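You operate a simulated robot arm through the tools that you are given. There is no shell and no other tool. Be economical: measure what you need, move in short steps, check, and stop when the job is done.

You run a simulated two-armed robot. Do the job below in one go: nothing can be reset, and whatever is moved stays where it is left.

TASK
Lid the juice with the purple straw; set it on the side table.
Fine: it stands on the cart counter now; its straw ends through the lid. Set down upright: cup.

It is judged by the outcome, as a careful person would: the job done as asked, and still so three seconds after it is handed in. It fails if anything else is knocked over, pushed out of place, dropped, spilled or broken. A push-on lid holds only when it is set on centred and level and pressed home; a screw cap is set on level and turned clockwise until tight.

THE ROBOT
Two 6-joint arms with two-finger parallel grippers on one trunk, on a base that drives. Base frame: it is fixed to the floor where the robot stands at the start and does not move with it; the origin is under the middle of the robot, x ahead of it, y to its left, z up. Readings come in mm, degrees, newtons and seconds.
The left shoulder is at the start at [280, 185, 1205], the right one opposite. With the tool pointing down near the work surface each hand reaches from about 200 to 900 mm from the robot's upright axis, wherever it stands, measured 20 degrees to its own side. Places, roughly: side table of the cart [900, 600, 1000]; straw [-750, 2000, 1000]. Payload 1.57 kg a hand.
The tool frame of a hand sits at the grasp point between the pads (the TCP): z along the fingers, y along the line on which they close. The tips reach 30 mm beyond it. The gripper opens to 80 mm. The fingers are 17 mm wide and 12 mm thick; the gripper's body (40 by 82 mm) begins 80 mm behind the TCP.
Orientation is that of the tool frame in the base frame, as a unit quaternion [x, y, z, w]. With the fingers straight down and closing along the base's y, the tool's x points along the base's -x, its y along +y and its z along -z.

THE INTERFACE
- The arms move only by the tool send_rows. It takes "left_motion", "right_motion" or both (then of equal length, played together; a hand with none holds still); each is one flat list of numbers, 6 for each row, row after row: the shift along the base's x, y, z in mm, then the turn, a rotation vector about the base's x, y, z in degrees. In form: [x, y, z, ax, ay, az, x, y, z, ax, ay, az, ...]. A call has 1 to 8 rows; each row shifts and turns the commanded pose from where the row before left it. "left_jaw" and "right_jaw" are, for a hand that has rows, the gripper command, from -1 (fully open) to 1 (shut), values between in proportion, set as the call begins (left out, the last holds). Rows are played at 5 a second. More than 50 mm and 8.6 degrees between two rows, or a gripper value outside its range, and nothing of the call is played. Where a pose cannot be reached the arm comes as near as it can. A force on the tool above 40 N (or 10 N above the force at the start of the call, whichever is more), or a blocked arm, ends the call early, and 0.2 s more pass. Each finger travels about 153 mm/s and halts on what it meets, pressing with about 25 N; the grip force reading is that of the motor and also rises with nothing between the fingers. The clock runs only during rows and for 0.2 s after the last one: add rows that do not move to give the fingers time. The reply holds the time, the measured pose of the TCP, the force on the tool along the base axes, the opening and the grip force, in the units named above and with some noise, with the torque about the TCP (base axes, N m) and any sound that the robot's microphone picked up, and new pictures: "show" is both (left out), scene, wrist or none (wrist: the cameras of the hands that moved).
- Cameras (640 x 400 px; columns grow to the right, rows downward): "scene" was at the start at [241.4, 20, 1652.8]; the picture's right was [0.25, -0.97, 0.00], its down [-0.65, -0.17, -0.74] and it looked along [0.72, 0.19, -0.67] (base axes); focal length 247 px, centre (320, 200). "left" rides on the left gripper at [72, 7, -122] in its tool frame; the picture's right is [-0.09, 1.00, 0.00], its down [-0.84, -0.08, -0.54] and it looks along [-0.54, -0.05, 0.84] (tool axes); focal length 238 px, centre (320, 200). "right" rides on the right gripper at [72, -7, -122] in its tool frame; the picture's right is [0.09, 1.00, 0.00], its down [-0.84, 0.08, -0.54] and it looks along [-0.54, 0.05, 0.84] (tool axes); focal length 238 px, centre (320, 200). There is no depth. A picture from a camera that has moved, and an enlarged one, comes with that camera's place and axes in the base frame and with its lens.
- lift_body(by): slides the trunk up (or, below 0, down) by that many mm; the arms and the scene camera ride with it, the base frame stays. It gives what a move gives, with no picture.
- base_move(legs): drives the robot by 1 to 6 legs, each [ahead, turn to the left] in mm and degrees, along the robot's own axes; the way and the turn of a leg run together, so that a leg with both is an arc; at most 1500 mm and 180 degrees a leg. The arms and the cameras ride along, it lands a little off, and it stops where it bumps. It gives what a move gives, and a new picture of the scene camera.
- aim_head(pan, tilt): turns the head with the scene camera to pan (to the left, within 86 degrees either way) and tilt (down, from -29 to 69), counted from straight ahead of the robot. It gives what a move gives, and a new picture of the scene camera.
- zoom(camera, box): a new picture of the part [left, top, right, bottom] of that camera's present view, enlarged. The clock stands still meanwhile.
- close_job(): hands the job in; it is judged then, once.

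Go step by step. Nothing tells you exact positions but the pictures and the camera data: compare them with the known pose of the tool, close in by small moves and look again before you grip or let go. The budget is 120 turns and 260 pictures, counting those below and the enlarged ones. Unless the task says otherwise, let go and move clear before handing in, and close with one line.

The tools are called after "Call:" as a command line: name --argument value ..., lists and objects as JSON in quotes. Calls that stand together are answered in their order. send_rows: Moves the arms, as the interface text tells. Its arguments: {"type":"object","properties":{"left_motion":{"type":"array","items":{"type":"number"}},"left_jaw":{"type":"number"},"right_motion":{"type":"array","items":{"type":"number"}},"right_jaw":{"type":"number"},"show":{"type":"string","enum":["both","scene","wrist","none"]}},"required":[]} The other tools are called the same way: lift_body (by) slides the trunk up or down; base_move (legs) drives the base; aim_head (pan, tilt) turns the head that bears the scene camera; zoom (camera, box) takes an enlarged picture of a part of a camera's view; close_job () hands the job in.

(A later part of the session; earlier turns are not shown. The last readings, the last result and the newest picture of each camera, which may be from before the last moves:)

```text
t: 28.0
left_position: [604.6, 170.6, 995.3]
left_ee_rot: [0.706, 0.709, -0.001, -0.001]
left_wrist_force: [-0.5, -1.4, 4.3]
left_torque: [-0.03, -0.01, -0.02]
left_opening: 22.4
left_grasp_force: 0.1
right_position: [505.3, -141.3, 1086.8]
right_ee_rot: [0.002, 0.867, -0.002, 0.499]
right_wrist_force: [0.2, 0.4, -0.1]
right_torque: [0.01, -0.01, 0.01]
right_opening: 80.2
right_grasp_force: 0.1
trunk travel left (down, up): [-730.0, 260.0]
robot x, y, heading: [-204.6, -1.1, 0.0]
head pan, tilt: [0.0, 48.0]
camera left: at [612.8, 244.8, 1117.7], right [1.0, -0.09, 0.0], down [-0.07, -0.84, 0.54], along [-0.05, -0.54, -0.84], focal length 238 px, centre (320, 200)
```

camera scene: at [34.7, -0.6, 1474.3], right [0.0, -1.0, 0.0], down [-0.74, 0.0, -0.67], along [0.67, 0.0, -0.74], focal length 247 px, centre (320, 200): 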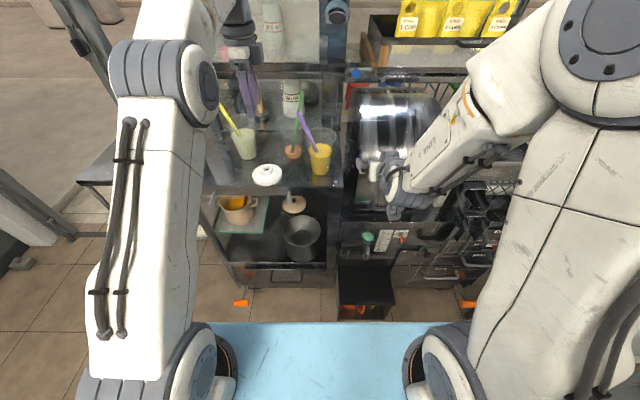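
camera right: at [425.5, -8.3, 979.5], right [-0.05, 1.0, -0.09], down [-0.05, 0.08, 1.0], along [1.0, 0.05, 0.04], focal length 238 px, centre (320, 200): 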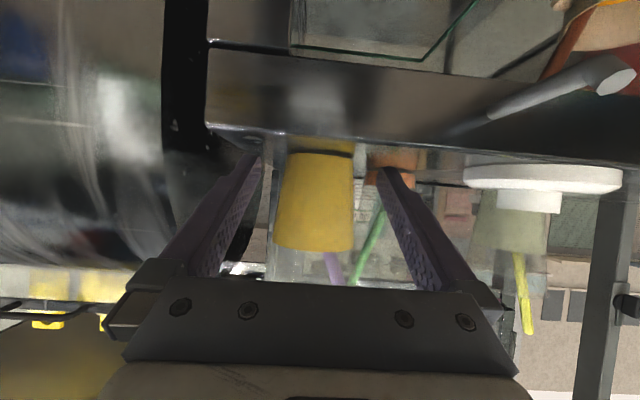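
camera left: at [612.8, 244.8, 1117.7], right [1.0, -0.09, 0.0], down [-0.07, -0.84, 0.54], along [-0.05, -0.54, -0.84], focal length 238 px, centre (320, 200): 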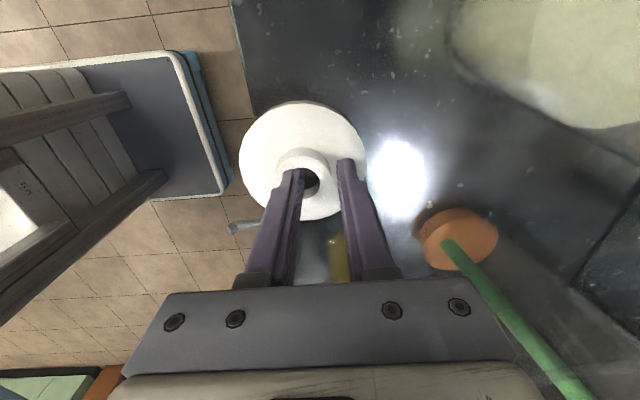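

The jaws shut to 22 mm and the lid slid, so the grip isn't as expected. I'll look closer.

Call:
zoom --camera "left" --box '[220, 90, 420, 230]'

Call:
zoom --camera "scene" --box '[240, 130, 320, 200]'

```text
2.86 times, centred on (320, 160) of left
camera zoom: at [612.8, 244.8, 1117.7], right [1.0, -0.09, 0.0], down [-0.07, -0.84, 0.54], along [-0.05, -0.54, -0.84], focal length 681 px, centre (320, 314)
```

zoom: 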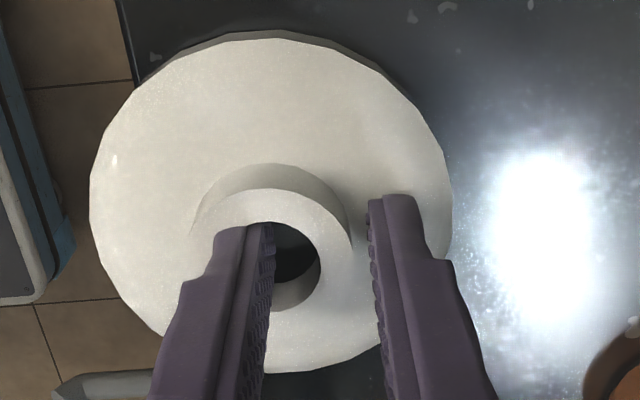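

```text
5.71 times, centred on (280, 165) of scene
camera zoom: at [34.1, -0.6, 1474.3], right [0.0, -1.0, 0.0], down [-0.74, 0.0, -0.67], along [0.67, 0.0, -0.74], focal length 1413 px, centre (549, 400)
```

zoom: 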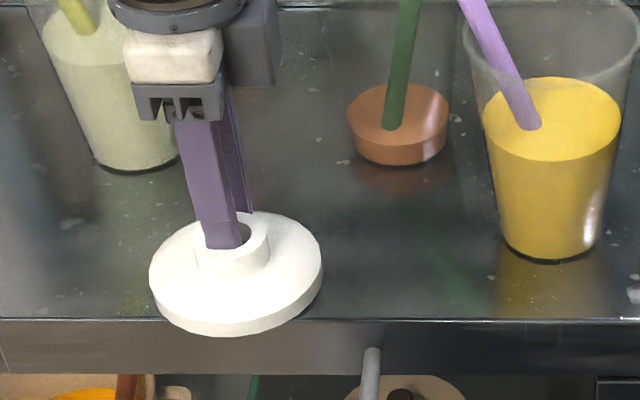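

The fingertips were above the collar top, so it is nearer z 965 than I estimated. They dragged the lid a few mm. I'll lift, open and re-measure.

Call:
send_rows --left_motion '[0, 0, 10, 0, 0, 0, 0, 0, 10, 0, 0, 0, -4, -4, 0, 0, 0, 0, -4, -4, 0, 0, 0, 0]' --left_jaw -0.4 --show "wrist"

Call:
zoom --camera "left" --box '[220, 90, 420, 230]'

Call:
zoom --camera "scene" --box '[240, 130, 320, 200]'

```text
t: 29.0
left_position: [598.0, 164.4, 1016.9]
left_ee_rot: [0.706, 0.709, 0.0, 0.001]
left_wrist_force: [-0.6, -0.3, 0.5]
left_torque: [0.0, -0.02, 0.0]
left_opening: 55.9
left_grasp_force: 0.1
right_position: [506.0, -141.6, 1085.2]
right_ee_rot: [0.002, 0.867, -0.002, 0.498]
right_wrist_force: [0.4, 0.2, 0.9]
right_torque: [-0.02, -0.01, 0.0]
right_opening: 80.0
right_grasp_force: 0.1
trunk travel left (down, up): [-730.0, 260.0]
robot x, y, heading: [-207.4, -1.8, 0.2]
head pan, tilt: [0.0, 48.0]
camera left: at [605.5, 236.7, 1138.7], right [1.0, -0.09, 0.0], down [-0.07, -0.84, 0.54], along [-0.05, -0.54, -0.84], focal length 238 px, centre (320, 200)
```

left: 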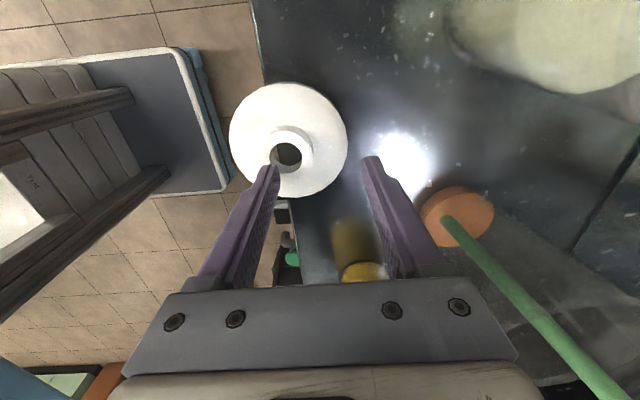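

```text
2.86 times, centred on (320, 160) of left
camera zoom: at [605.5, 236.7, 1138.7], right [1.0, -0.09, 0.0], down [-0.07, -0.84, 0.54], along [-0.05, -0.54, -0.84], focal length 681 px, centre (320, 314)
```

zoom: 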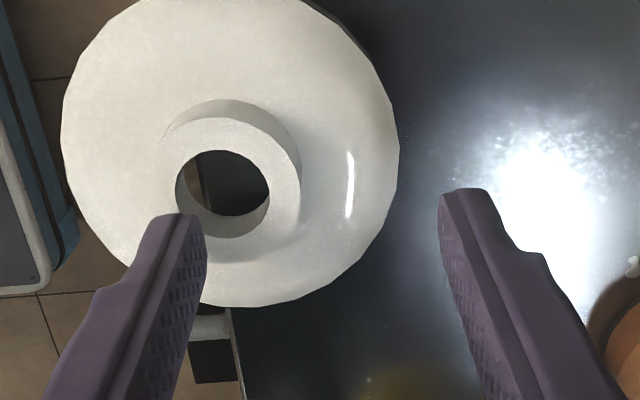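

```text
5.71 times, centred on (280, 165) of scene
camera zoom: at [34.4, -0.5, 1474.3], right [0.0, -1.0, 0.0], down [-0.74, 0.0, -0.67], along [0.67, 0.0, -0.74], focal length 1413 px, centre (549, 400)
```

zoom: 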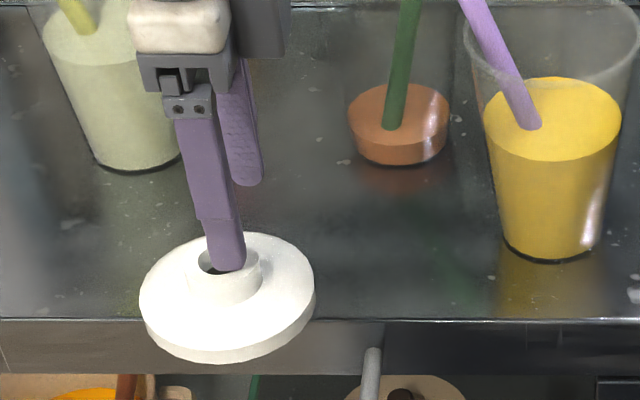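

The lid has slid to the front edge of the counter, so I must be careful. Its disc size in the picture puts the collar top near z 967. I'll centre above the collar at about [572.6,170] with the jaws wider.

Call:
send_rows --left_motion '[-9, 2, 0, 0, 0, 0, -9, 2, 0, 0, 0, 0, -7.4, 1.6, 0, 0, 0, 0, 0, 0, 0, 0, 0, 0]' --left_jaw -0.6 --show "wrist"

Call:
zoom --camera "left" --box '[220, 90, 420, 230]'

```text
t: 30.0
left_position: [573.3, 169.9, 1017.1]
left_ee_rot: [0.706, 0.708, 0.0, 0.0]
left_wrist_force: [0.6, -0.6, 0.1]
left_torque: [0.03, 0.01, 0.01]
left_opening: 64.1
left_grasp_force: 0.1
right_position: [505.5, -141.4, 1085.6]
right_ee_rot: [0.002, 0.867, -0.003, 0.499]
right_wrist_force: [-1.2, 0.2, 0.0]
right_torque: [0.0, -0.02, 0.0]
right_opening: 79.7
right_grasp_force: 0.2
trunk travel left (down, up): [-730.0, 260.0]
robot x, y, heading: [-204.9, -1.4, 0.2]
head pan, tilt: [0.0, 48.0]
camera left: at [579.9, 242.3, 1139.5], right [1.0, -0.09, 0.0], down [-0.07, -0.84, 0.54], along [-0.05, -0.54, -0.84], focal length 238 px, centre (320, 200)
```

left: 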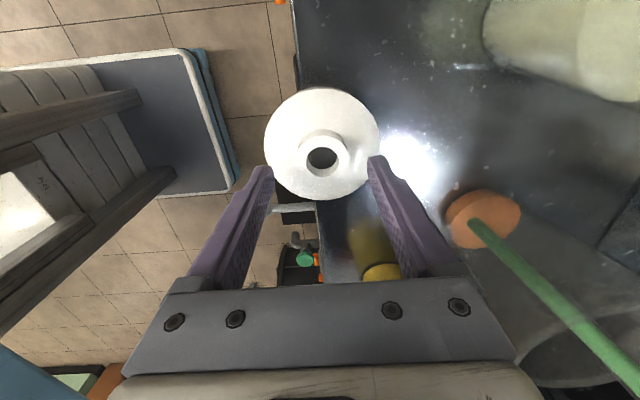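

```text
2.86 times, centred on (320, 160) of left
camera zoom: at [579.9, 242.3, 1139.5], right [1.0, -0.09, 0.0], down [-0.07, -0.84, 0.54], along [-0.05, -0.54, -0.84], focal length 681 px, centre (320, 314)
```

zoom: 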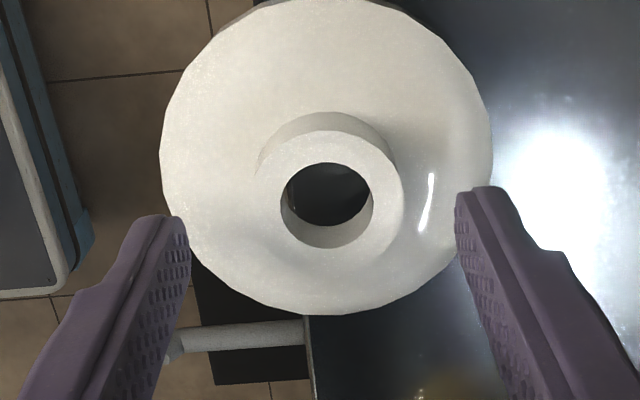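

Call:
send_rows --left_motion '[1.5, 0.5, -10, 0, 0, 0, 0, 0, -10, 0, 0, 0, 0, 0, -4, 0, 0, 0, 0, 0, 0, 0, 0, 0]' --show "wrist"

Call:
zoom --camera "left" --box '[220, 90, 420, 230]'

Call:
zoom --camera "scene" --box '[240, 140, 320, 210]'

```text
t: 31.0
left_position: [575.7, 170.5, 997.1]
left_ee_rot: [0.706, 0.708, 0.001, 0.002]
left_wrist_force: [-2.4, 0.1, 16.9]
left_torque: [0.01, 0.05, 0.01]
left_opening: 64.1
left_grasp_force: 0.0
right_position: [504.8, -139.9, 1087.7]
right_ee_rot: [0.002, 0.866, -0.003, 0.499]
right_wrist_force: [-0.5, 0.7, 0.2]
right_torque: [0.0, -0.02, -0.01]
right_opening: 80.0
right_grasp_force: 0.1
trunk travel left (down, up): [-730.0, 260.0]
robot x, y, heading: [-208.3, -0.4, 0.4]
head pan, tilt: [0.0, 48.0]
camera left: at [581.3, 243.3, 1117.5], right [1.0, -0.09, 0.0], down [-0.08, -0.84, 0.54], along [-0.04, -0.54, -0.84], focal length 238 px, centre (320, 200)
```

left: 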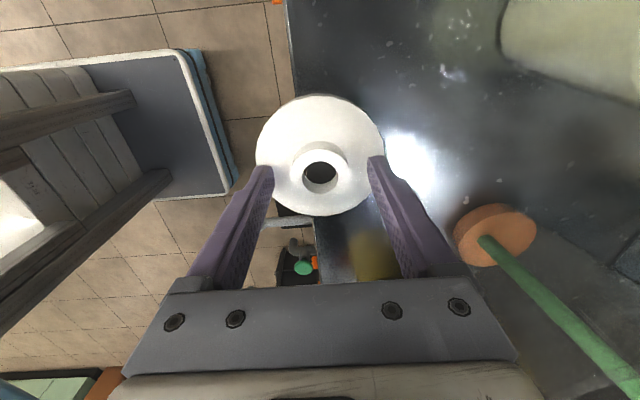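

```text
2.86 times, centred on (320, 160) of left
camera zoom: at [581.3, 243.3, 1117.5], right [1.0, -0.09, 0.0], down [-0.08, -0.84, 0.54], along [-0.04, -0.54, -0.84], focal length 681 px, centre (320, 314)
```

zoom: 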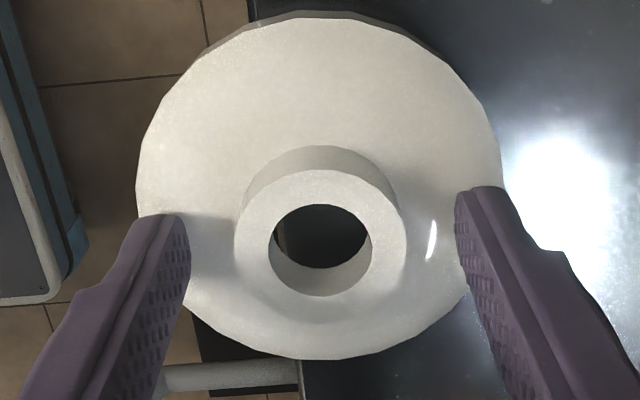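

```text
5.71 times, centred on (280, 175) of scene
camera zoom: at [33.5, -0.6, 1474.7], right [0.0, -1.0, 0.0], down [-0.74, 0.0, -0.67], along [0.67, 0.0, -0.74], focal length 1413 px, centre (549, 343)
```

zoom: 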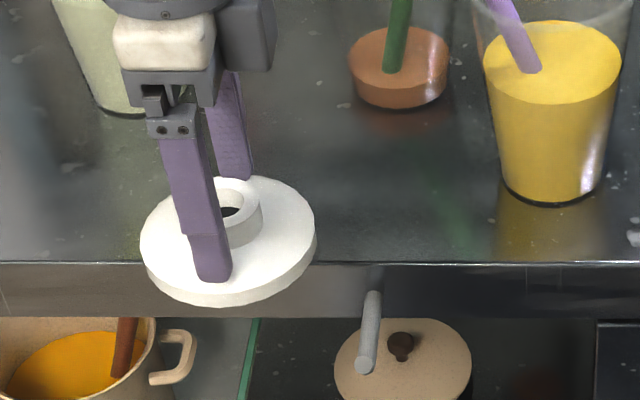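

The tips now rest on the disc top at about 967. I'll raise a little to unload them, then close slowly to just outside the collar and look.

Call:
send_rows --left_motion '[0, 0, 4, 0, 0, 0, 0, 0, 2, 0, 0, 0, 0, 0, 0, 0, 0, 0]' --left_jaw -0.6 --show "none"

Call:
send_rows --left_motion '[0, 0, 0, 0, 0, 0, 0, 0, 0, 0, 0, 0]' --left_jaw -0.1 --show "wrist"

Call:
zoom --camera "left" --box '[220, 90, 420, 230]'

Call:
zoom --camera "scene" --box '[240, 140, 320, 210]'

```text
t: 31.8
left_position: [573.8, 170.6, 997.3]
left_ee_rot: [0.706, 0.709, -0.001, -0.001]
left_wrist_force: [0.0, 0.4, -0.6]
left_torque: [0.0, 0.0, 0.01]
left_opening: 64.1
left_grasp_force: 0.2
right_position: [505.0, -140.7, 1087.1]
right_ee_rot: [0.001, 0.867, -0.002, 0.498]
right_wrist_force: [0.0, 0.0, 0.7]
right_torque: [0.01, -0.03, 0.0]
right_opening: 79.9
right_grasp_force: 0.0
trunk travel left (down, up): [-730.0, 260.0]
robot x, y, heading: [-204.9, -0.8, 0.1]
head pan, tilt: [0.0, 48.0]
```

```text
t: 32.4
left_position: [573.8, 171.1, 999.0]
left_ee_rot: [0.706, 0.708, 0.001, 0.0]
left_wrist_force: [-0.2, -0.5, 0.3]
left_torque: [-0.02, -0.04, 0.0]
left_opening: 43.8
left_grasp_force: 0.0
right_position: [506.6, -141.7, 1085.1]
right_ee_rot: [0.001, 0.867, -0.002, 0.499]
right_wrist_force: [-0.2, -0.5, -0.2]
right_torque: [0.02, 0.0, 0.0]
right_opening: 80.3
right_grasp_force: 0.0
trunk travel left (down, up): [-730.0, 260.0]
robot x, y, heading: [-204.1, -2.8, 0.3]
head pan, tilt: [0.0, 48.0]
camera left: at [581.2, 243.1, 1120.6], right [1.0, -0.09, 0.0], down [-0.07, -0.84, 0.54], along [-0.05, -0.54, -0.84], focal length 238 px, centre (320, 200)
```

left: 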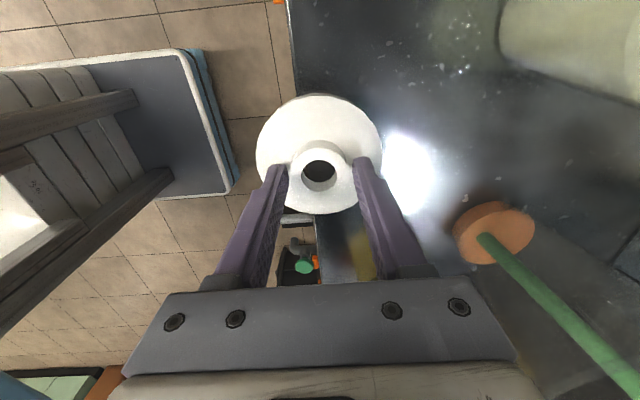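

```text
2.86 times, centred on (320, 160) of left
camera zoom: at [581.2, 243.1, 1120.6], right [1.0, -0.09, 0.0], down [-0.07, -0.84, 0.54], along [-0.05, -0.54, -0.84], focal length 681 px, centre (320, 314)
```

zoom: 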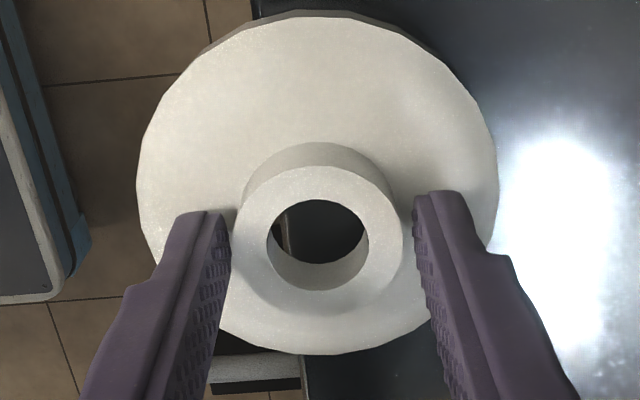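

```text
5.71 times, centred on (280, 175) of scene
camera zoom: at [34.3, -0.5, 1474.3], right [0.0, -1.0, 0.0], down [-0.74, 0.0, -0.67], along [0.67, 0.0, -0.74], focal length 1413 px, centre (549, 343)
```

zoom: 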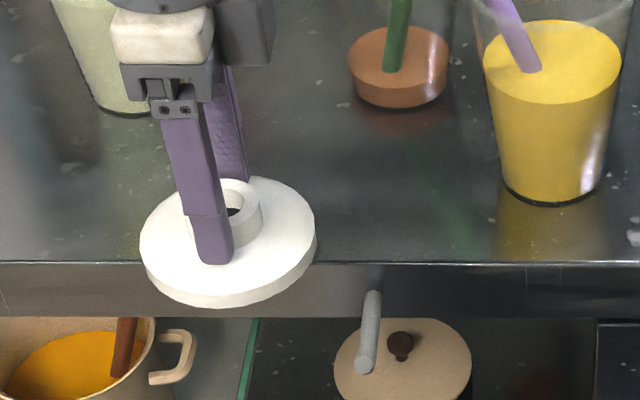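

The fingers straddle the collar cleanly. I'll close a bit more and check for contact.

Call:
send_rows --left_motion '[0.5, 0, -1, 0, 0, 0, 0, 0, 0, 0, 0, 0]' --left_jaw 0.12 --show "wrist"

Call:
zoom --camera "left" --box '[220, 90, 420, 230]'

```text
t: 33.0
left_position: [575.1, 171.0, 997.5]
left_ee_rot: [0.706, 0.708, -0.001, 0.001]
left_wrist_force: [0.0, 0.5, 2.5]
left_torque: [0.01, -0.1, -0.04]
left_opening: 36.0
left_grasp_force: 15.5
right_position: [506.4, -140.7, 1086.3]
right_ee_rot: [0.001, 0.867, -0.002, 0.498]
right_wrist_force: [0.2, -0.6, 0.8]
right_torque: [0.01, 0.01, -0.01]
right_opening: 79.9
right_grasp_force: 0.1
trunk travel left (down, up): [-730.0, 260.0]
robot x, y, heading: [-206.8, -1.3, 0.1]
head pan, tilt: [0.0, 48.0]
camera left: at [581.8, 243.3, 1119.7], right [1.0, -0.09, 0.0], down [-0.07, -0.84, 0.54], along [-0.05, -0.54, -0.84], focal length 238 px, centre (320, 200)
```

left: 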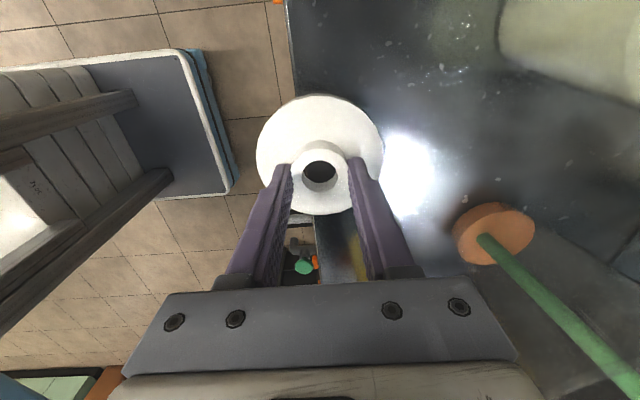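

```text
2.86 times, centred on (320, 160) of left
camera zoom: at [581.8, 243.3, 1119.7], right [1.0, -0.09, 0.0], down [-0.07, -0.84, 0.54], along [-0.05, -0.54, -0.84], focal length 681 px, centre (320, 314)
```

zoom: 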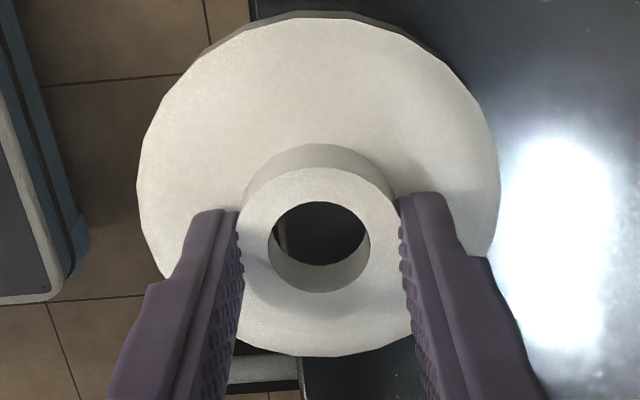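

The collar is gripped at 36 mm. I'll firm up and lift gently.

Call:
send_rows --left_motion '[0, 0, 0, 0, 0, 0, 0, 0, 5, 0, 0, 0, 0, 0, 15, 0, 0, 0, 0, 0, 20, 0, 0, 0, 0, 0, 0, 0, 0, 0]' --left_jaw 0.2 --show "both"

Call:
zoom --camera "left" --box '[220, 90, 420, 230]'

Call:
zoom --camera "scene" --box '[220, 80, 360, 200]'

```text
t: 34.2
left_position: [573.5, 170.3, 1038.8]
left_ee_rot: [0.705, 0.709, 0.0, 0.0]
left_wrist_force: [0.4, 0.2, -0.6]
left_torque: [0.01, -0.03, -0.01]
left_opening: 32.5
left_grasp_force: 24.3
right_position: [505.5, -140.4, 1086.5]
right_ee_rot: [0.001, 0.867, -0.002, 0.498]
right_wrist_force: [0.9, -0.1, 0.5]
right_torque: [0.01, 0.03, 0.0]
right_opening: 80.0
right_grasp_force: 0.1
trunk travel left (down, up): [-730.0, 260.0]
robot x, y, heading: [-204.7, -0.3, 0.1]
head pan, tilt: [0.0, 48.0]
camera scene: at [34.3, -0.5, 1474.3], right [0.0, -1.0, 0.0], down [-0.74, 0.0, -0.67], along [0.67, 0.0, -0.74], focal length 247 px, centre (320, 200)
camera left: at [581.0, 242.6, 1160.1], right [1.0, -0.09, 0.0], down [-0.07, -0.84, 0.54], along [-0.05, -0.54, -0.84], focal length 238 px, centre (320, 200)
```

scene: 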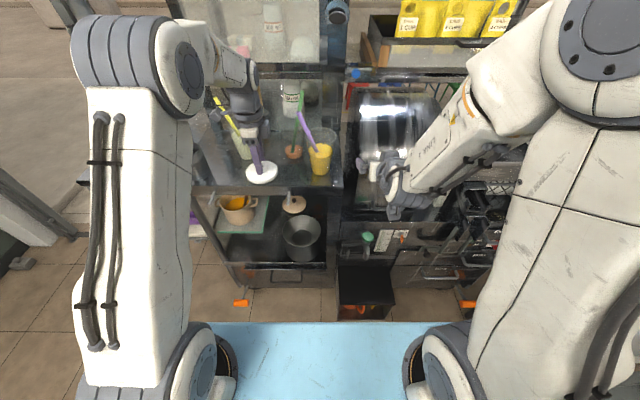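
left: 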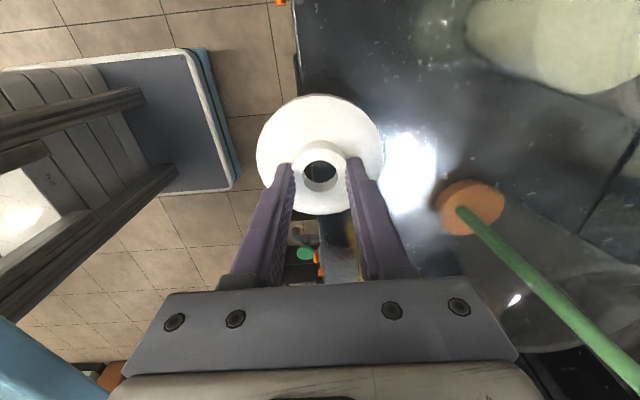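

```text
2.86 times, centred on (320, 160) of left
camera zoom: at [581.0, 242.6, 1160.1], right [1.0, -0.09, 0.0], down [-0.07, -0.84, 0.54], along [-0.05, -0.54, -0.84], focal length 681 px, centre (320, 314)
```

zoom: 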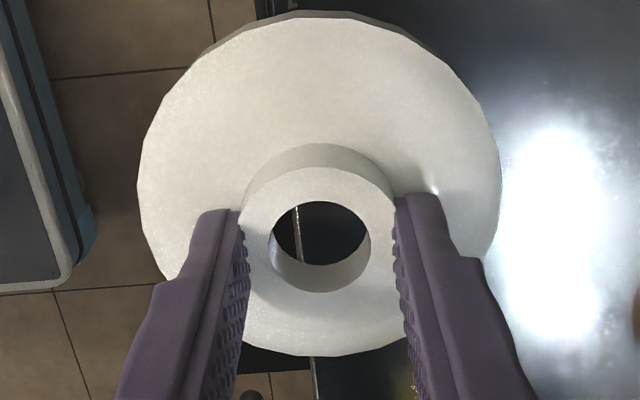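

```text
3.33 times, centred on (290, 140) of scene
camera zoom: at [34.3, -0.5, 1474.3], right [0.0, -1.0, 0.0], down [-0.74, 0.0, -0.67], along [0.67, 0.0, -0.74], focal length 824 px, centre (420, 400)
```

zoom: 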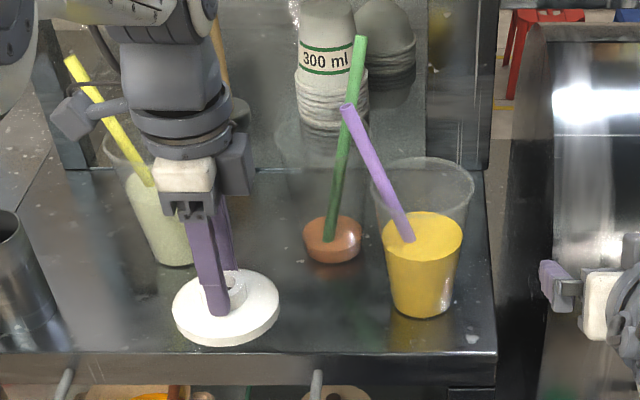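

The lid is held level; the collar is slightly soft, so I'll keep this jaw setting. I'll raise it and carry it above the straw tip.

Call:
send_rows --left_motion '[0, 0, 45, 0, 0, 0, 0, 0, 45, 0, 0, 0, 0, 0, 45, 0, 0, 0, 0, 0, 45, 0, 0, 0, 20, -20, 0, 0, 0, 0, 20, -20, 0, 0, 0, 0, 15, -20, 0, 0, 0, 0, 0, 0, 0, 0, 0, 0]' --show "both"

Call:
zoom --camera "scene" --box '[220, 60, 380, 190]'

```text
t: 36.0
left_position: [616.7, 114.4, 1208.8]
left_ee_rot: [0.706, 0.708, -0.001, 0.0]
left_wrist_force: [-0.1, 0.0, -0.5]
left_torque: [0.01, -0.01, 0.01]
left_opening: 33.9
left_grasp_force: 1.2
left hand out of reach, approached as far as the arm can: row 7
right_position: [506.9, -139.7, 1085.7]
right_ee_rot: [0.001, 0.867, -0.003, 0.498]
right_wrist_force: [-0.1, 0.9, 0.8]
right_torque: [0.02, -0.01, 0.04]
right_opening: 80.2
right_grasp_force: 0.1
trunk travel left (down, up): [-730.0, 260.0]
robot x, y, heading: [-202.3, -0.4, 0.3]
head pan, tilt: [0.0, 48.0]
camera scene: at [34.5, -0.6, 1474.3], right [0.0, -1.0, 0.0], down [-0.74, 0.0, -0.67], along [0.67, 0.0, -0.74], focal length 247 px, centre (320, 200)
camera left: at [622.7, 186.0, 1331.9], right [1.0, -0.09, 0.0], down [-0.07, -0.84, 0.54], along [-0.05, -0.54, -0.84], focal length 238 px, centre (320, 200)
```

scene: 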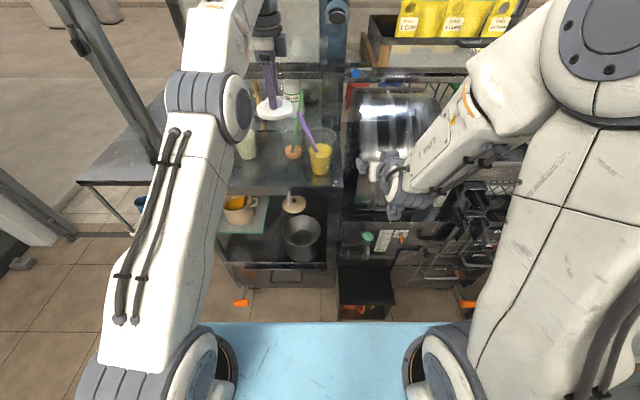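
left: 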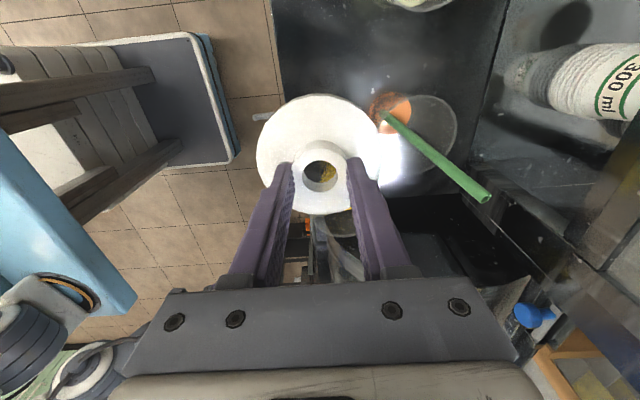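

```text
3.08 times, centred on (300, 125) of scene
camera zoom: at [34.5, -0.6, 1474.3], right [0.0, -1.0, 0.0], down [-0.74, 0.0, -0.67], along [0.67, 0.0, -0.74], focal length 761 px, centre (382, 431)
```

zoom: 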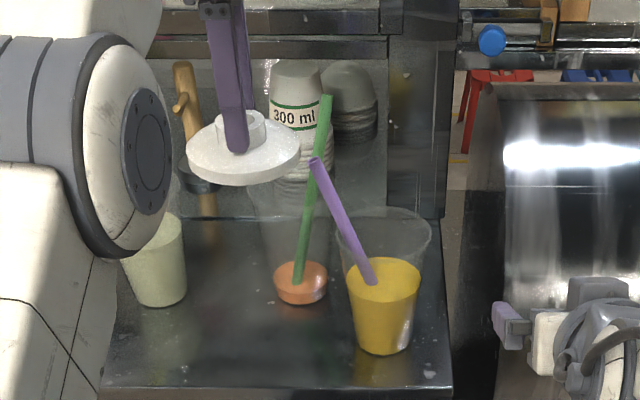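

The left arm is at its reach limit at this height, so I'll raise the trunk back up, which carries both hands up clear.

Call:
lift_body --by 150

Call:
send_rows --left_motion '[8, -10, -30, 0, 0, 0, 8, -15, -30, 0, 0, 0, 7, -15, -30, 0, 0, 0, 5, -15, -30, 0, 0, 0, 0, 0, -20, 0, 0, 0, 0, 0, 0, 0, 0, 0]' --left_jaw 0.25 --show "both"

Call:
zoom --camera "scene" --box '[220, 80, 380, 230]'

```text
t: 37.7
left_position: [615.6, 114.2, 1361.1]
left_ee_rot: [0.706, 0.709, -0.001, 0.0]
left_wrist_force: [0.5, 1.1, -0.4]
left_torque: [-0.04, 0.0, 0.01]
left_opening: 32.9
left_grasp_force: 23.8
right_position: [506.8, -140.5, 1235.7]
right_ee_rot: [0.001, 0.867, -0.002, 0.499]
right_wrist_force: [-0.5, -0.4, 0.1]
right_torque: [0.0, 0.01, 0.04]
right_opening: 80.1
right_grasp_force: 0.1
trunk travel left (down, up): [-880.0, 110.0]
robot x, y, heading: [-208.6, 1.8, 0.3]
head pan, tilt: [0.0, 48.0]
```

```text
t: 39.1
left_position: [642.5, 57.7, 1220.1]
left_ee_rot: [0.706, 0.708, 0.0, 0.0]
left_wrist_force: [0.6, 0.8, 0.1]
left_torque: [-0.02, 0.0, 0.04]
left_opening: 32.3
left_grasp_force: 1.7
right_position: [506.4, -139.8, 1236.3]
right_ee_rot: [0.002, 0.867, -0.004, 0.499]
right_wrist_force: [0.0, 0.3, -0.7]
right_torque: [0.03, 0.02, 0.01]
right_opening: 80.2
right_grasp_force: 0.1
trunk travel left (down, up): [-880.0, 110.0]
robot x, y, heading: [-205.7, 0.3, 0.2]
head pan, tilt: [0.0, 48.0]
camera scene: at [34.3, -0.5, 1624.3], right [0.0, -1.0, 0.0], down [-0.74, 0.0, -0.67], along [0.67, 0.0, -0.74], focal length 247 px, centre (320, 200)
camera left: at [650.0, 131.0, 1341.2], right [1.0, -0.09, 0.0], down [-0.07, -0.84, 0.54], along [-0.05, -0.54, -0.84], focal length 238 px, centre (320, 200)
```

scene: 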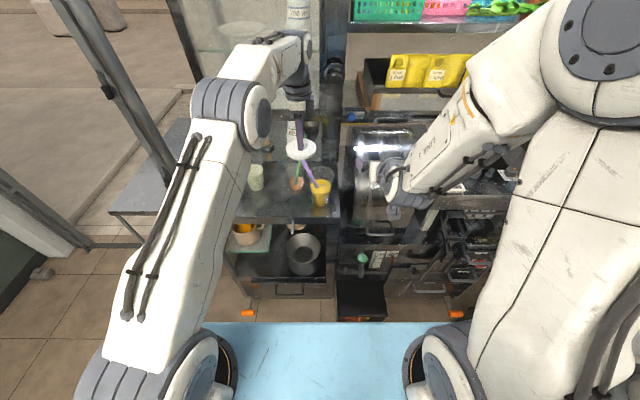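
left: 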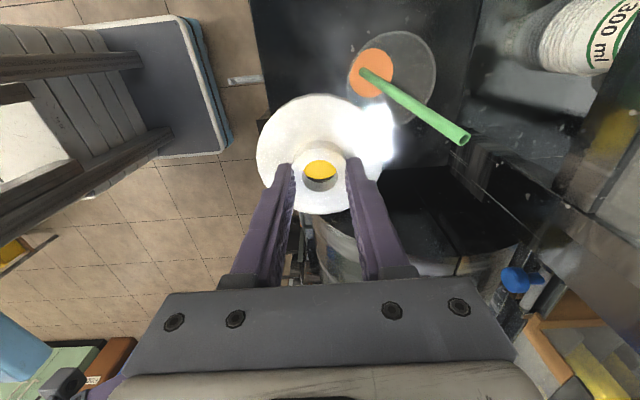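

```text
2.67 times, centred on (300, 155) of scene
camera zoom: at [34.3, -0.5, 1624.3], right [0.0, -1.0, 0.0], down [-0.74, 0.0, -0.67], along [0.67, 0.0, -0.74], focal length 659 px, centre (373, 320)
```

zoom: 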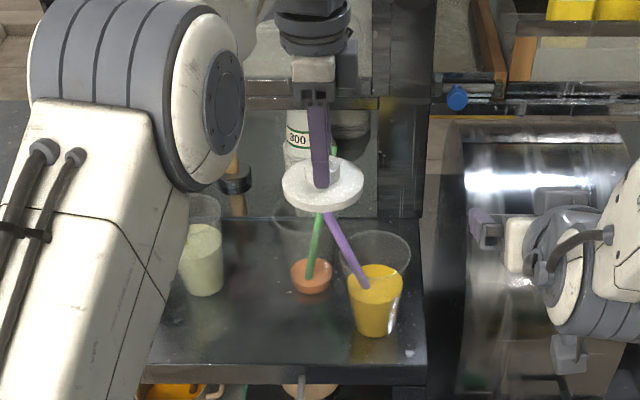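

The lid is right above the straw. I'll fine-align the hole to about [644,61] and lower until just above the tip.

Call:
send_rows --left_motion '[1.5, 3.5, -15, 0, 0, 0, 0, 0, -15, 0, 0, 0, 0, 0, 0, 0, 0, 0]' --show "wrist"

Call:
zoom --camera "left" --box '[240, 110, 400, 222]'

Call:
zoom --camera "scene" --box '[260, 120, 360, 210]'

```text
t: 39.9
left_position: [644.8, 61.0, 1188.2]
left_ee_rot: [0.706, 0.708, 0.0, 0.001]
left_wrist_force: [-0.8, -0.1, 0.1]
left_torque: [-0.02, -0.02, 0.02]
left_opening: 33.9
left_grasp_force: 8.9
right_position: [505.2, -140.1, 1235.7]
right_ee_rot: [0.001, 0.867, -0.002, 0.498]
right_wrist_force: [-0.1, 0.7, 0.1]
right_torque: [0.01, -0.01, -0.01]
right_opening: 79.8
right_grasp_force: 0.0
trunk travel left (down, up): [-880.0, 110.0]
robot x, y, heading: [-203.3, 1.7, 0.2]
head pan, tilt: [0.0, 48.0]
camera left: at [651.0, 134.3, 1310.8], right [1.0, -0.09, 0.0], down [-0.07, -0.84, 0.54], along [-0.05, -0.54, -0.84], focal length 238 px, centre (320, 200)
```

left: 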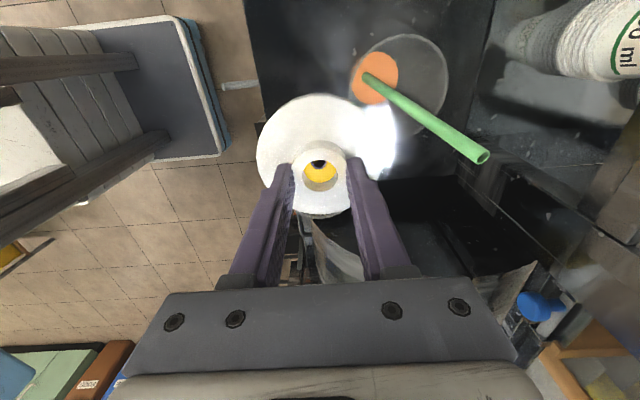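

```text
3.57 times, centred on (320, 166) of left
camera zoom: at [651.0, 134.3, 1310.8], right [1.0, -0.09, 0.0], down [-0.07, -0.84, 0.54], along [-0.05, -0.54, -0.84], focal length 851 px, centre (320, 321)
```

zoom: 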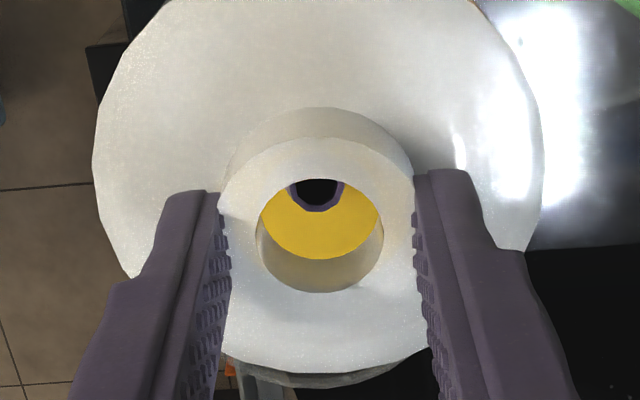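

```text
4.44 times, centred on (310, 165) of scene
camera zoom: at [34.4, -0.5, 1624.3], right [0.0, -1.0, 0.0], down [-0.74, 0.0, -0.67], along [0.67, 0.0, -0.74], focal length 1099 px, centre (364, 356)
```

zoom: 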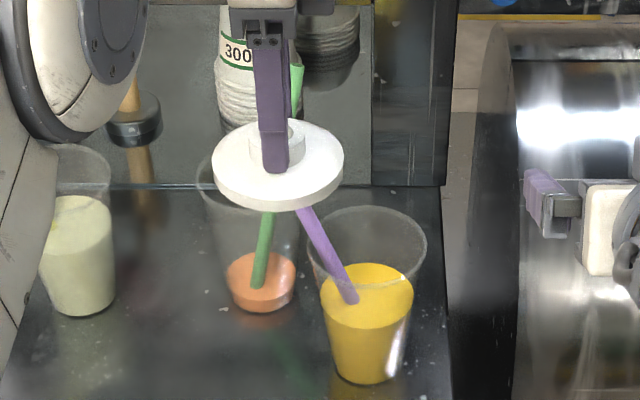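

The straw end shows centred through the hole, at about [643,60,1144]. I'll lower over it.

Call:
send_rows --left_motion '[-1, -0.5, -8, 0, 0, 0, 0, -0.5, -8, 0, 0, 0, 0, -1, -6, 0, 0, 0, 0, 0, 0, 0, 0, 0]' --show "wrist"

Call:
zoom --camera "left" --box '[240, 110, 400, 222]'

Call:
zoom --camera "scene" --box '[260, 120, 360, 210]'

```text
t: 40.9
left_position: [645.0, 61.3, 1168.6]
left_ee_rot: [0.706, 0.708, -0.001, 0.0]
left_wrist_force: [-0.1, -0.3, 0.7]
left_torque: [-0.01, 0.02, 0.01]
left_opening: 33.7
left_grasp_force: 9.6
right_position: [505.6, -141.2, 1236.6]
right_ee_rot: [0.002, 0.867, -0.002, 0.499]
right_wrist_force: [0.0, -0.1, -0.2]
right_torque: [0.0, -0.02, -0.01]
right_opening: 79.8
right_grasp_force: 0.0
trunk travel left (down, up): [-880.0, 110.0]
robot x, y, heading: [-206.1, -0.5, 0.0]
head pan, tilt: [0.0, 48.0]
camera left: at [650.4, 132.8, 1290.5], right [1.0, -0.09, 0.0], down [-0.07, -0.84, 0.54], along [-0.05, -0.54, -0.84], focal length 238 px, centre (320, 200)
```

left: 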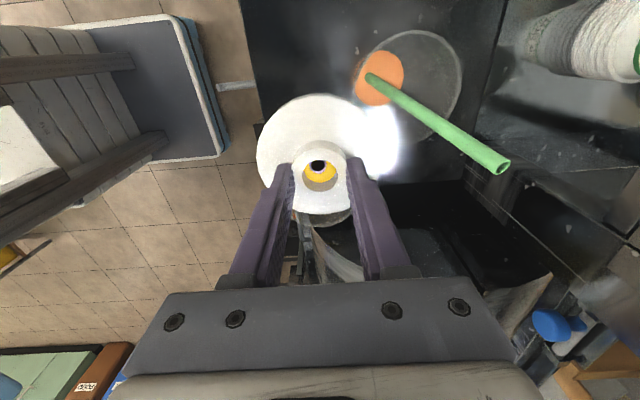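

```text
3.57 times, centred on (320, 166) of left
camera zoom: at [650.4, 132.8, 1290.5], right [1.0, -0.09, 0.0], down [-0.07, -0.84, 0.54], along [-0.05, -0.54, -0.84], focal length 851 px, centre (320, 321)
```

zoom: 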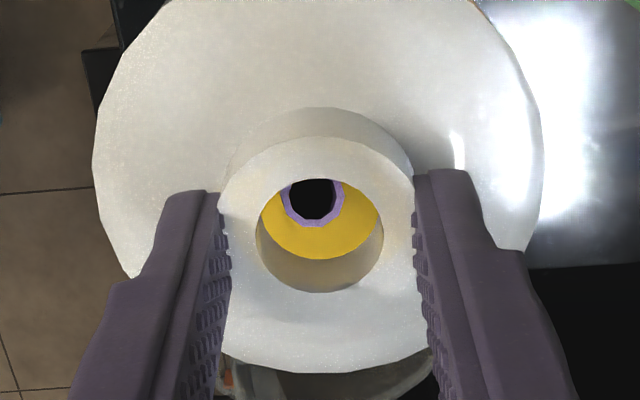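

```text
4.44 times, centred on (310, 165) of scene
camera zoom: at [34.4, -0.6, 1624.3], right [0.0, -1.0, 0.0], down [-0.74, 0.0, -0.67], along [0.67, 0.0, -0.74], focal length 1099 px, centre (364, 356)
```

zoom: 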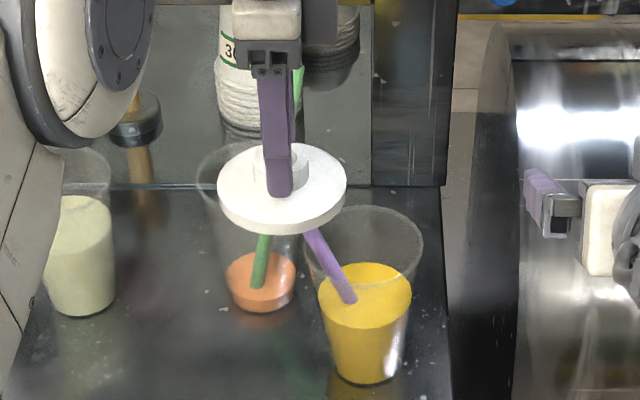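

The straw end is entering the hole. I'll nudge 3 mm to -y and keep lowering along the straw.

Call:
send_rows --left_motion '[-1, -3, 0, 0, 0, 0, 0, -1, -5, 0, 0, 0, 0, -2, -6, 0, 0, 0, 0, 0, 0, 0, 0, 0]' --show "wrist"

Call:
zoom --camera "left" --box '[240, 110, 400, 222]'

```text
t: 41.9
left_position: [643.1, 53.5, 1156.2]
left_ee_rot: [0.706, 0.709, -0.001, -0.001]
left_wrist_force: [0.7, -0.1, 0.3]
left_torque: [-0.06, -0.02, 0.01]
left_opening: 33.5
left_grasp_force: 8.6
right_position: [506.2, -140.6, 1236.1]
right_ee_rot: [0.001, 0.867, -0.002, 0.499]
right_wrist_force: [0.1, 0.3, -0.4]
right_torque: [-0.02, 0.04, -0.03]
right_opening: 80.1
right_grasp_force: 0.1
trunk travel left (down, up): [-880.0, 110.0]
robot x, y, heading: [-205.4, 1.6, 0.2]
head pan, tilt: [0.0, 48.0]
camera left: at [650.2, 126.1, 1278.8], right [1.0, -0.09, 0.0], down [-0.07, -0.84, 0.54], along [-0.05, -0.54, -0.84], focal length 238 px, centre (320, 200)
```

left: 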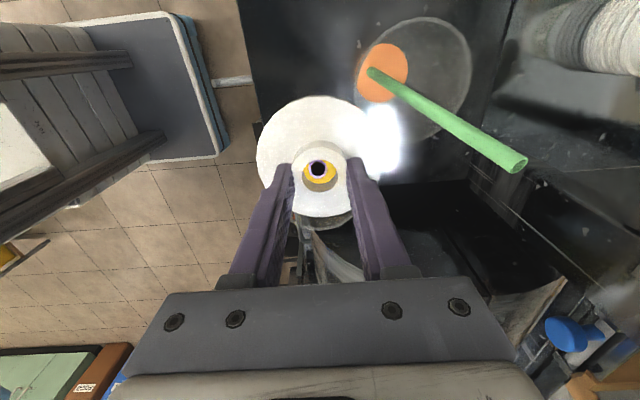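

```text
3.57 times, centred on (320, 166) of left
camera zoom: at [650.2, 126.1, 1278.8], right [1.0, -0.09, 0.0], down [-0.07, -0.84, 0.54], along [-0.05, -0.54, -0.84], focal length 851 px, centre (320, 321)
```

zoom: 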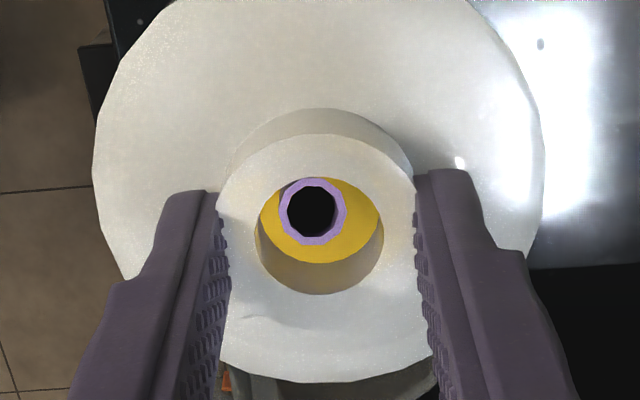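

The straw is in the collar. Keep following it down.

Call:
send_rows --left_motion '[-0.5, -1, -6, 0, 0, 0, 0, -2, -6, 0, 0, 0, 0, -1.5, -6, 0, 0, 0, 0, 0, 0, 0, 0, 0]' --show "wrist"

Call:
zoom --camera "left" --box '[240, 110, 400, 222]'

Call:
zoom --camera "scene" --box '[260, 120, 360, 210]'

```text
t: 42.9
left_position: [642.7, 49.2, 1138.4]
left_ee_rot: [0.706, 0.709, 0.001, 0.0]
left_wrist_force: [-0.3, -0.4, 0.0]
left_torque: [-0.02, 0.0, 0.0]
left_opening: 33.7
left_grasp_force: 8.7
right_position: [506.2, -141.4, 1234.6]
right_ee_rot: [0.001, 0.867, -0.002, 0.499]
right_wrist_force: [0.1, 0.2, -1.0]
right_torque: [0.0, 0.0, 0.01]
right_opening: 79.9
right_grasp_force: 0.1
trunk travel left (down, up): [-880.0, 110.0]
robot x, y, heading: [-207.0, -2.1, -0.1]
head pan, tilt: [0.0, 48.0]
camera left: at [649.8, 122.3, 1260.2], right [1.0, -0.09, 0.0], down [-0.07, -0.84, 0.54], along [-0.05, -0.54, -0.84], focal length 238 px, centre (320, 200)
```

left: 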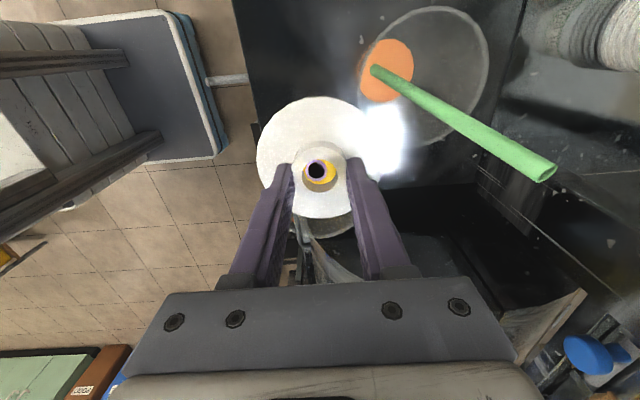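

```text
3.57 times, centred on (320, 166) of left
camera zoom: at [649.8, 122.3, 1260.2], right [1.0, -0.09, 0.0], down [-0.07, -0.84, 0.54], along [-0.05, -0.54, -0.84], focal length 851 px, centre (320, 321)
```

zoom: 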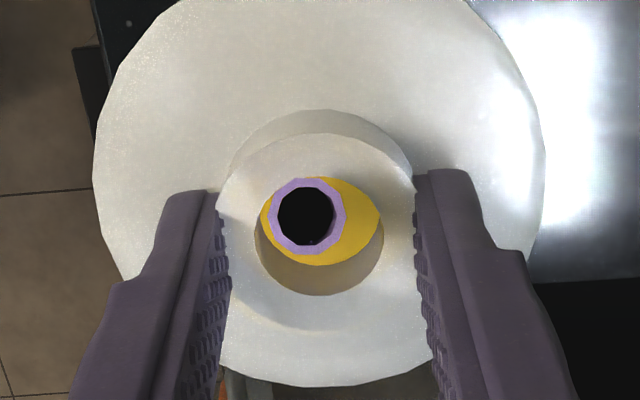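

```text
4.44 times, centred on (310, 165) of scene
camera zoom: at [34.4, -0.6, 1624.3], right [0.0, -1.0, 0.0], down [-0.74, 0.0, -0.67], along [0.67, 0.0, -0.74], focal length 1099 px, centre (364, 356)
```

zoom: 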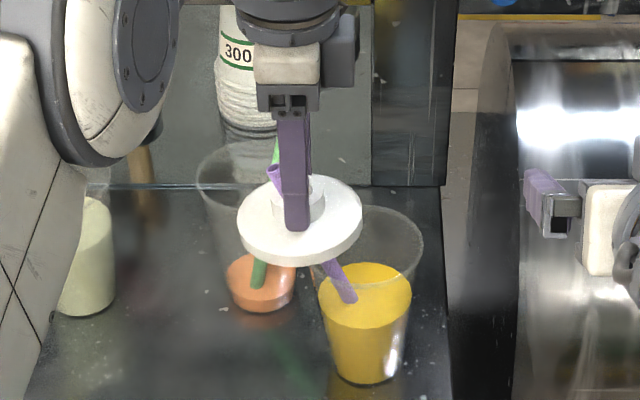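

The straw is threaded through the lid. I'll follow it down to just above the rim, then slide towards the cup centre to draw the straw upright.

Call:
send_rows --left_motion '[-1, -2, -5, 0, 0, 0, -1, -2, -5, 0, 0, 0, 0, -3, -3, 0, 0, 0, 0, -5, 0, 0, 0, 0, 0, -5, 0, 0, 0, 0, 0, 0, 0, 0, 0, 0]' --show "wrist"

Call:
zoom --camera "left" --box '[240, 110, 400, 222]'

Call:
zoom --camera "scene" --box '[260, 120, 360, 210]'

```text
t: 44.3
left_position: [640.8, 32.5, 1125.9]
left_ee_rot: [0.706, 0.708, 0.001, 0.0]
left_wrist_force: [-0.3, 1.4, 1.4]
left_torque: [0.03, 0.05, 0.01]
left_opening: 30.8
left_grasp_force: 25.0
right_position: [506.2, -139.9, 1236.0]
right_ee_rot: [0.002, 0.867, -0.003, 0.499]
right_wrist_force: [0.0, 0.5, 0.8]
right_torque: [0.02, -0.01, 0.02]
right_opening: 79.7
right_grasp_force: 0.0
trunk travel left (down, up): [-880.0, 110.0]
robot x, y, heading: [-202.9, 4.0, 0.2]
head pan, tilt: [0.0, 48.0]
camera left: at [647.9, 105.1, 1248.1], right [1.0, -0.09, 0.0], down [-0.07, -0.84, 0.54], along [-0.05, -0.54, -0.84], focal length 238 px, centre (320, 200)
```

left: 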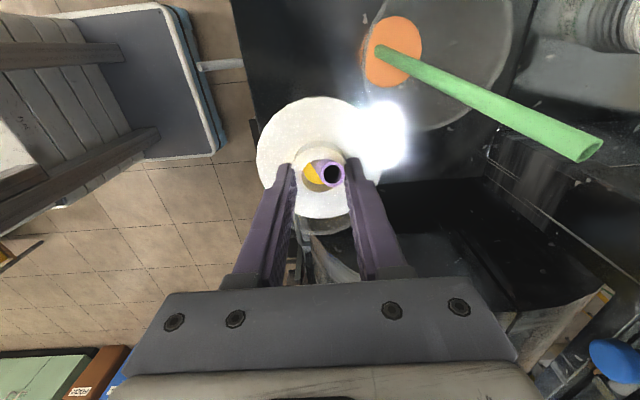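

```text
3.57 times, centred on (320, 166) of left
camera zoom: at [647.9, 105.1, 1248.1], right [1.0, -0.09, 0.0], down [-0.07, -0.84, 0.54], along [-0.05, -0.54, -0.84], focal length 851 px, centre (320, 321)
```

zoom: 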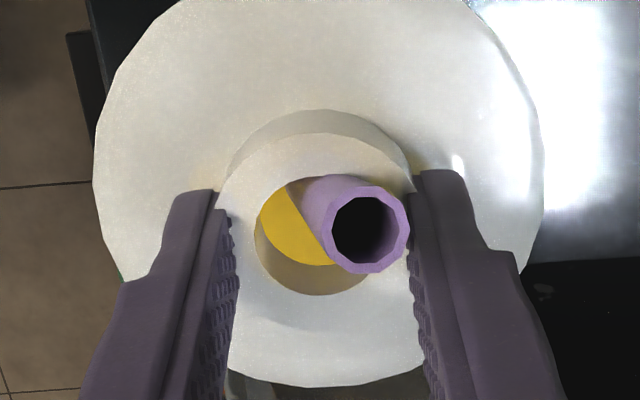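

```text
4.44 times, centred on (310, 165) of scene
camera zoom: at [34.3, -0.4, 1624.4], right [0.0, -1.0, 0.0], down [-0.74, 0.0, -0.67], along [0.67, 0.0, -0.74], focal length 1099 px, centre (364, 356)
```

zoom: 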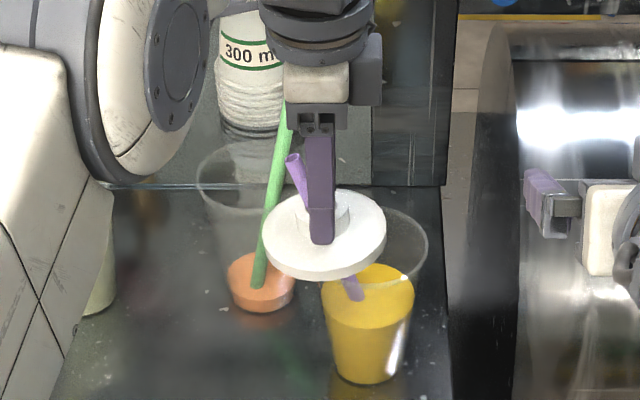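

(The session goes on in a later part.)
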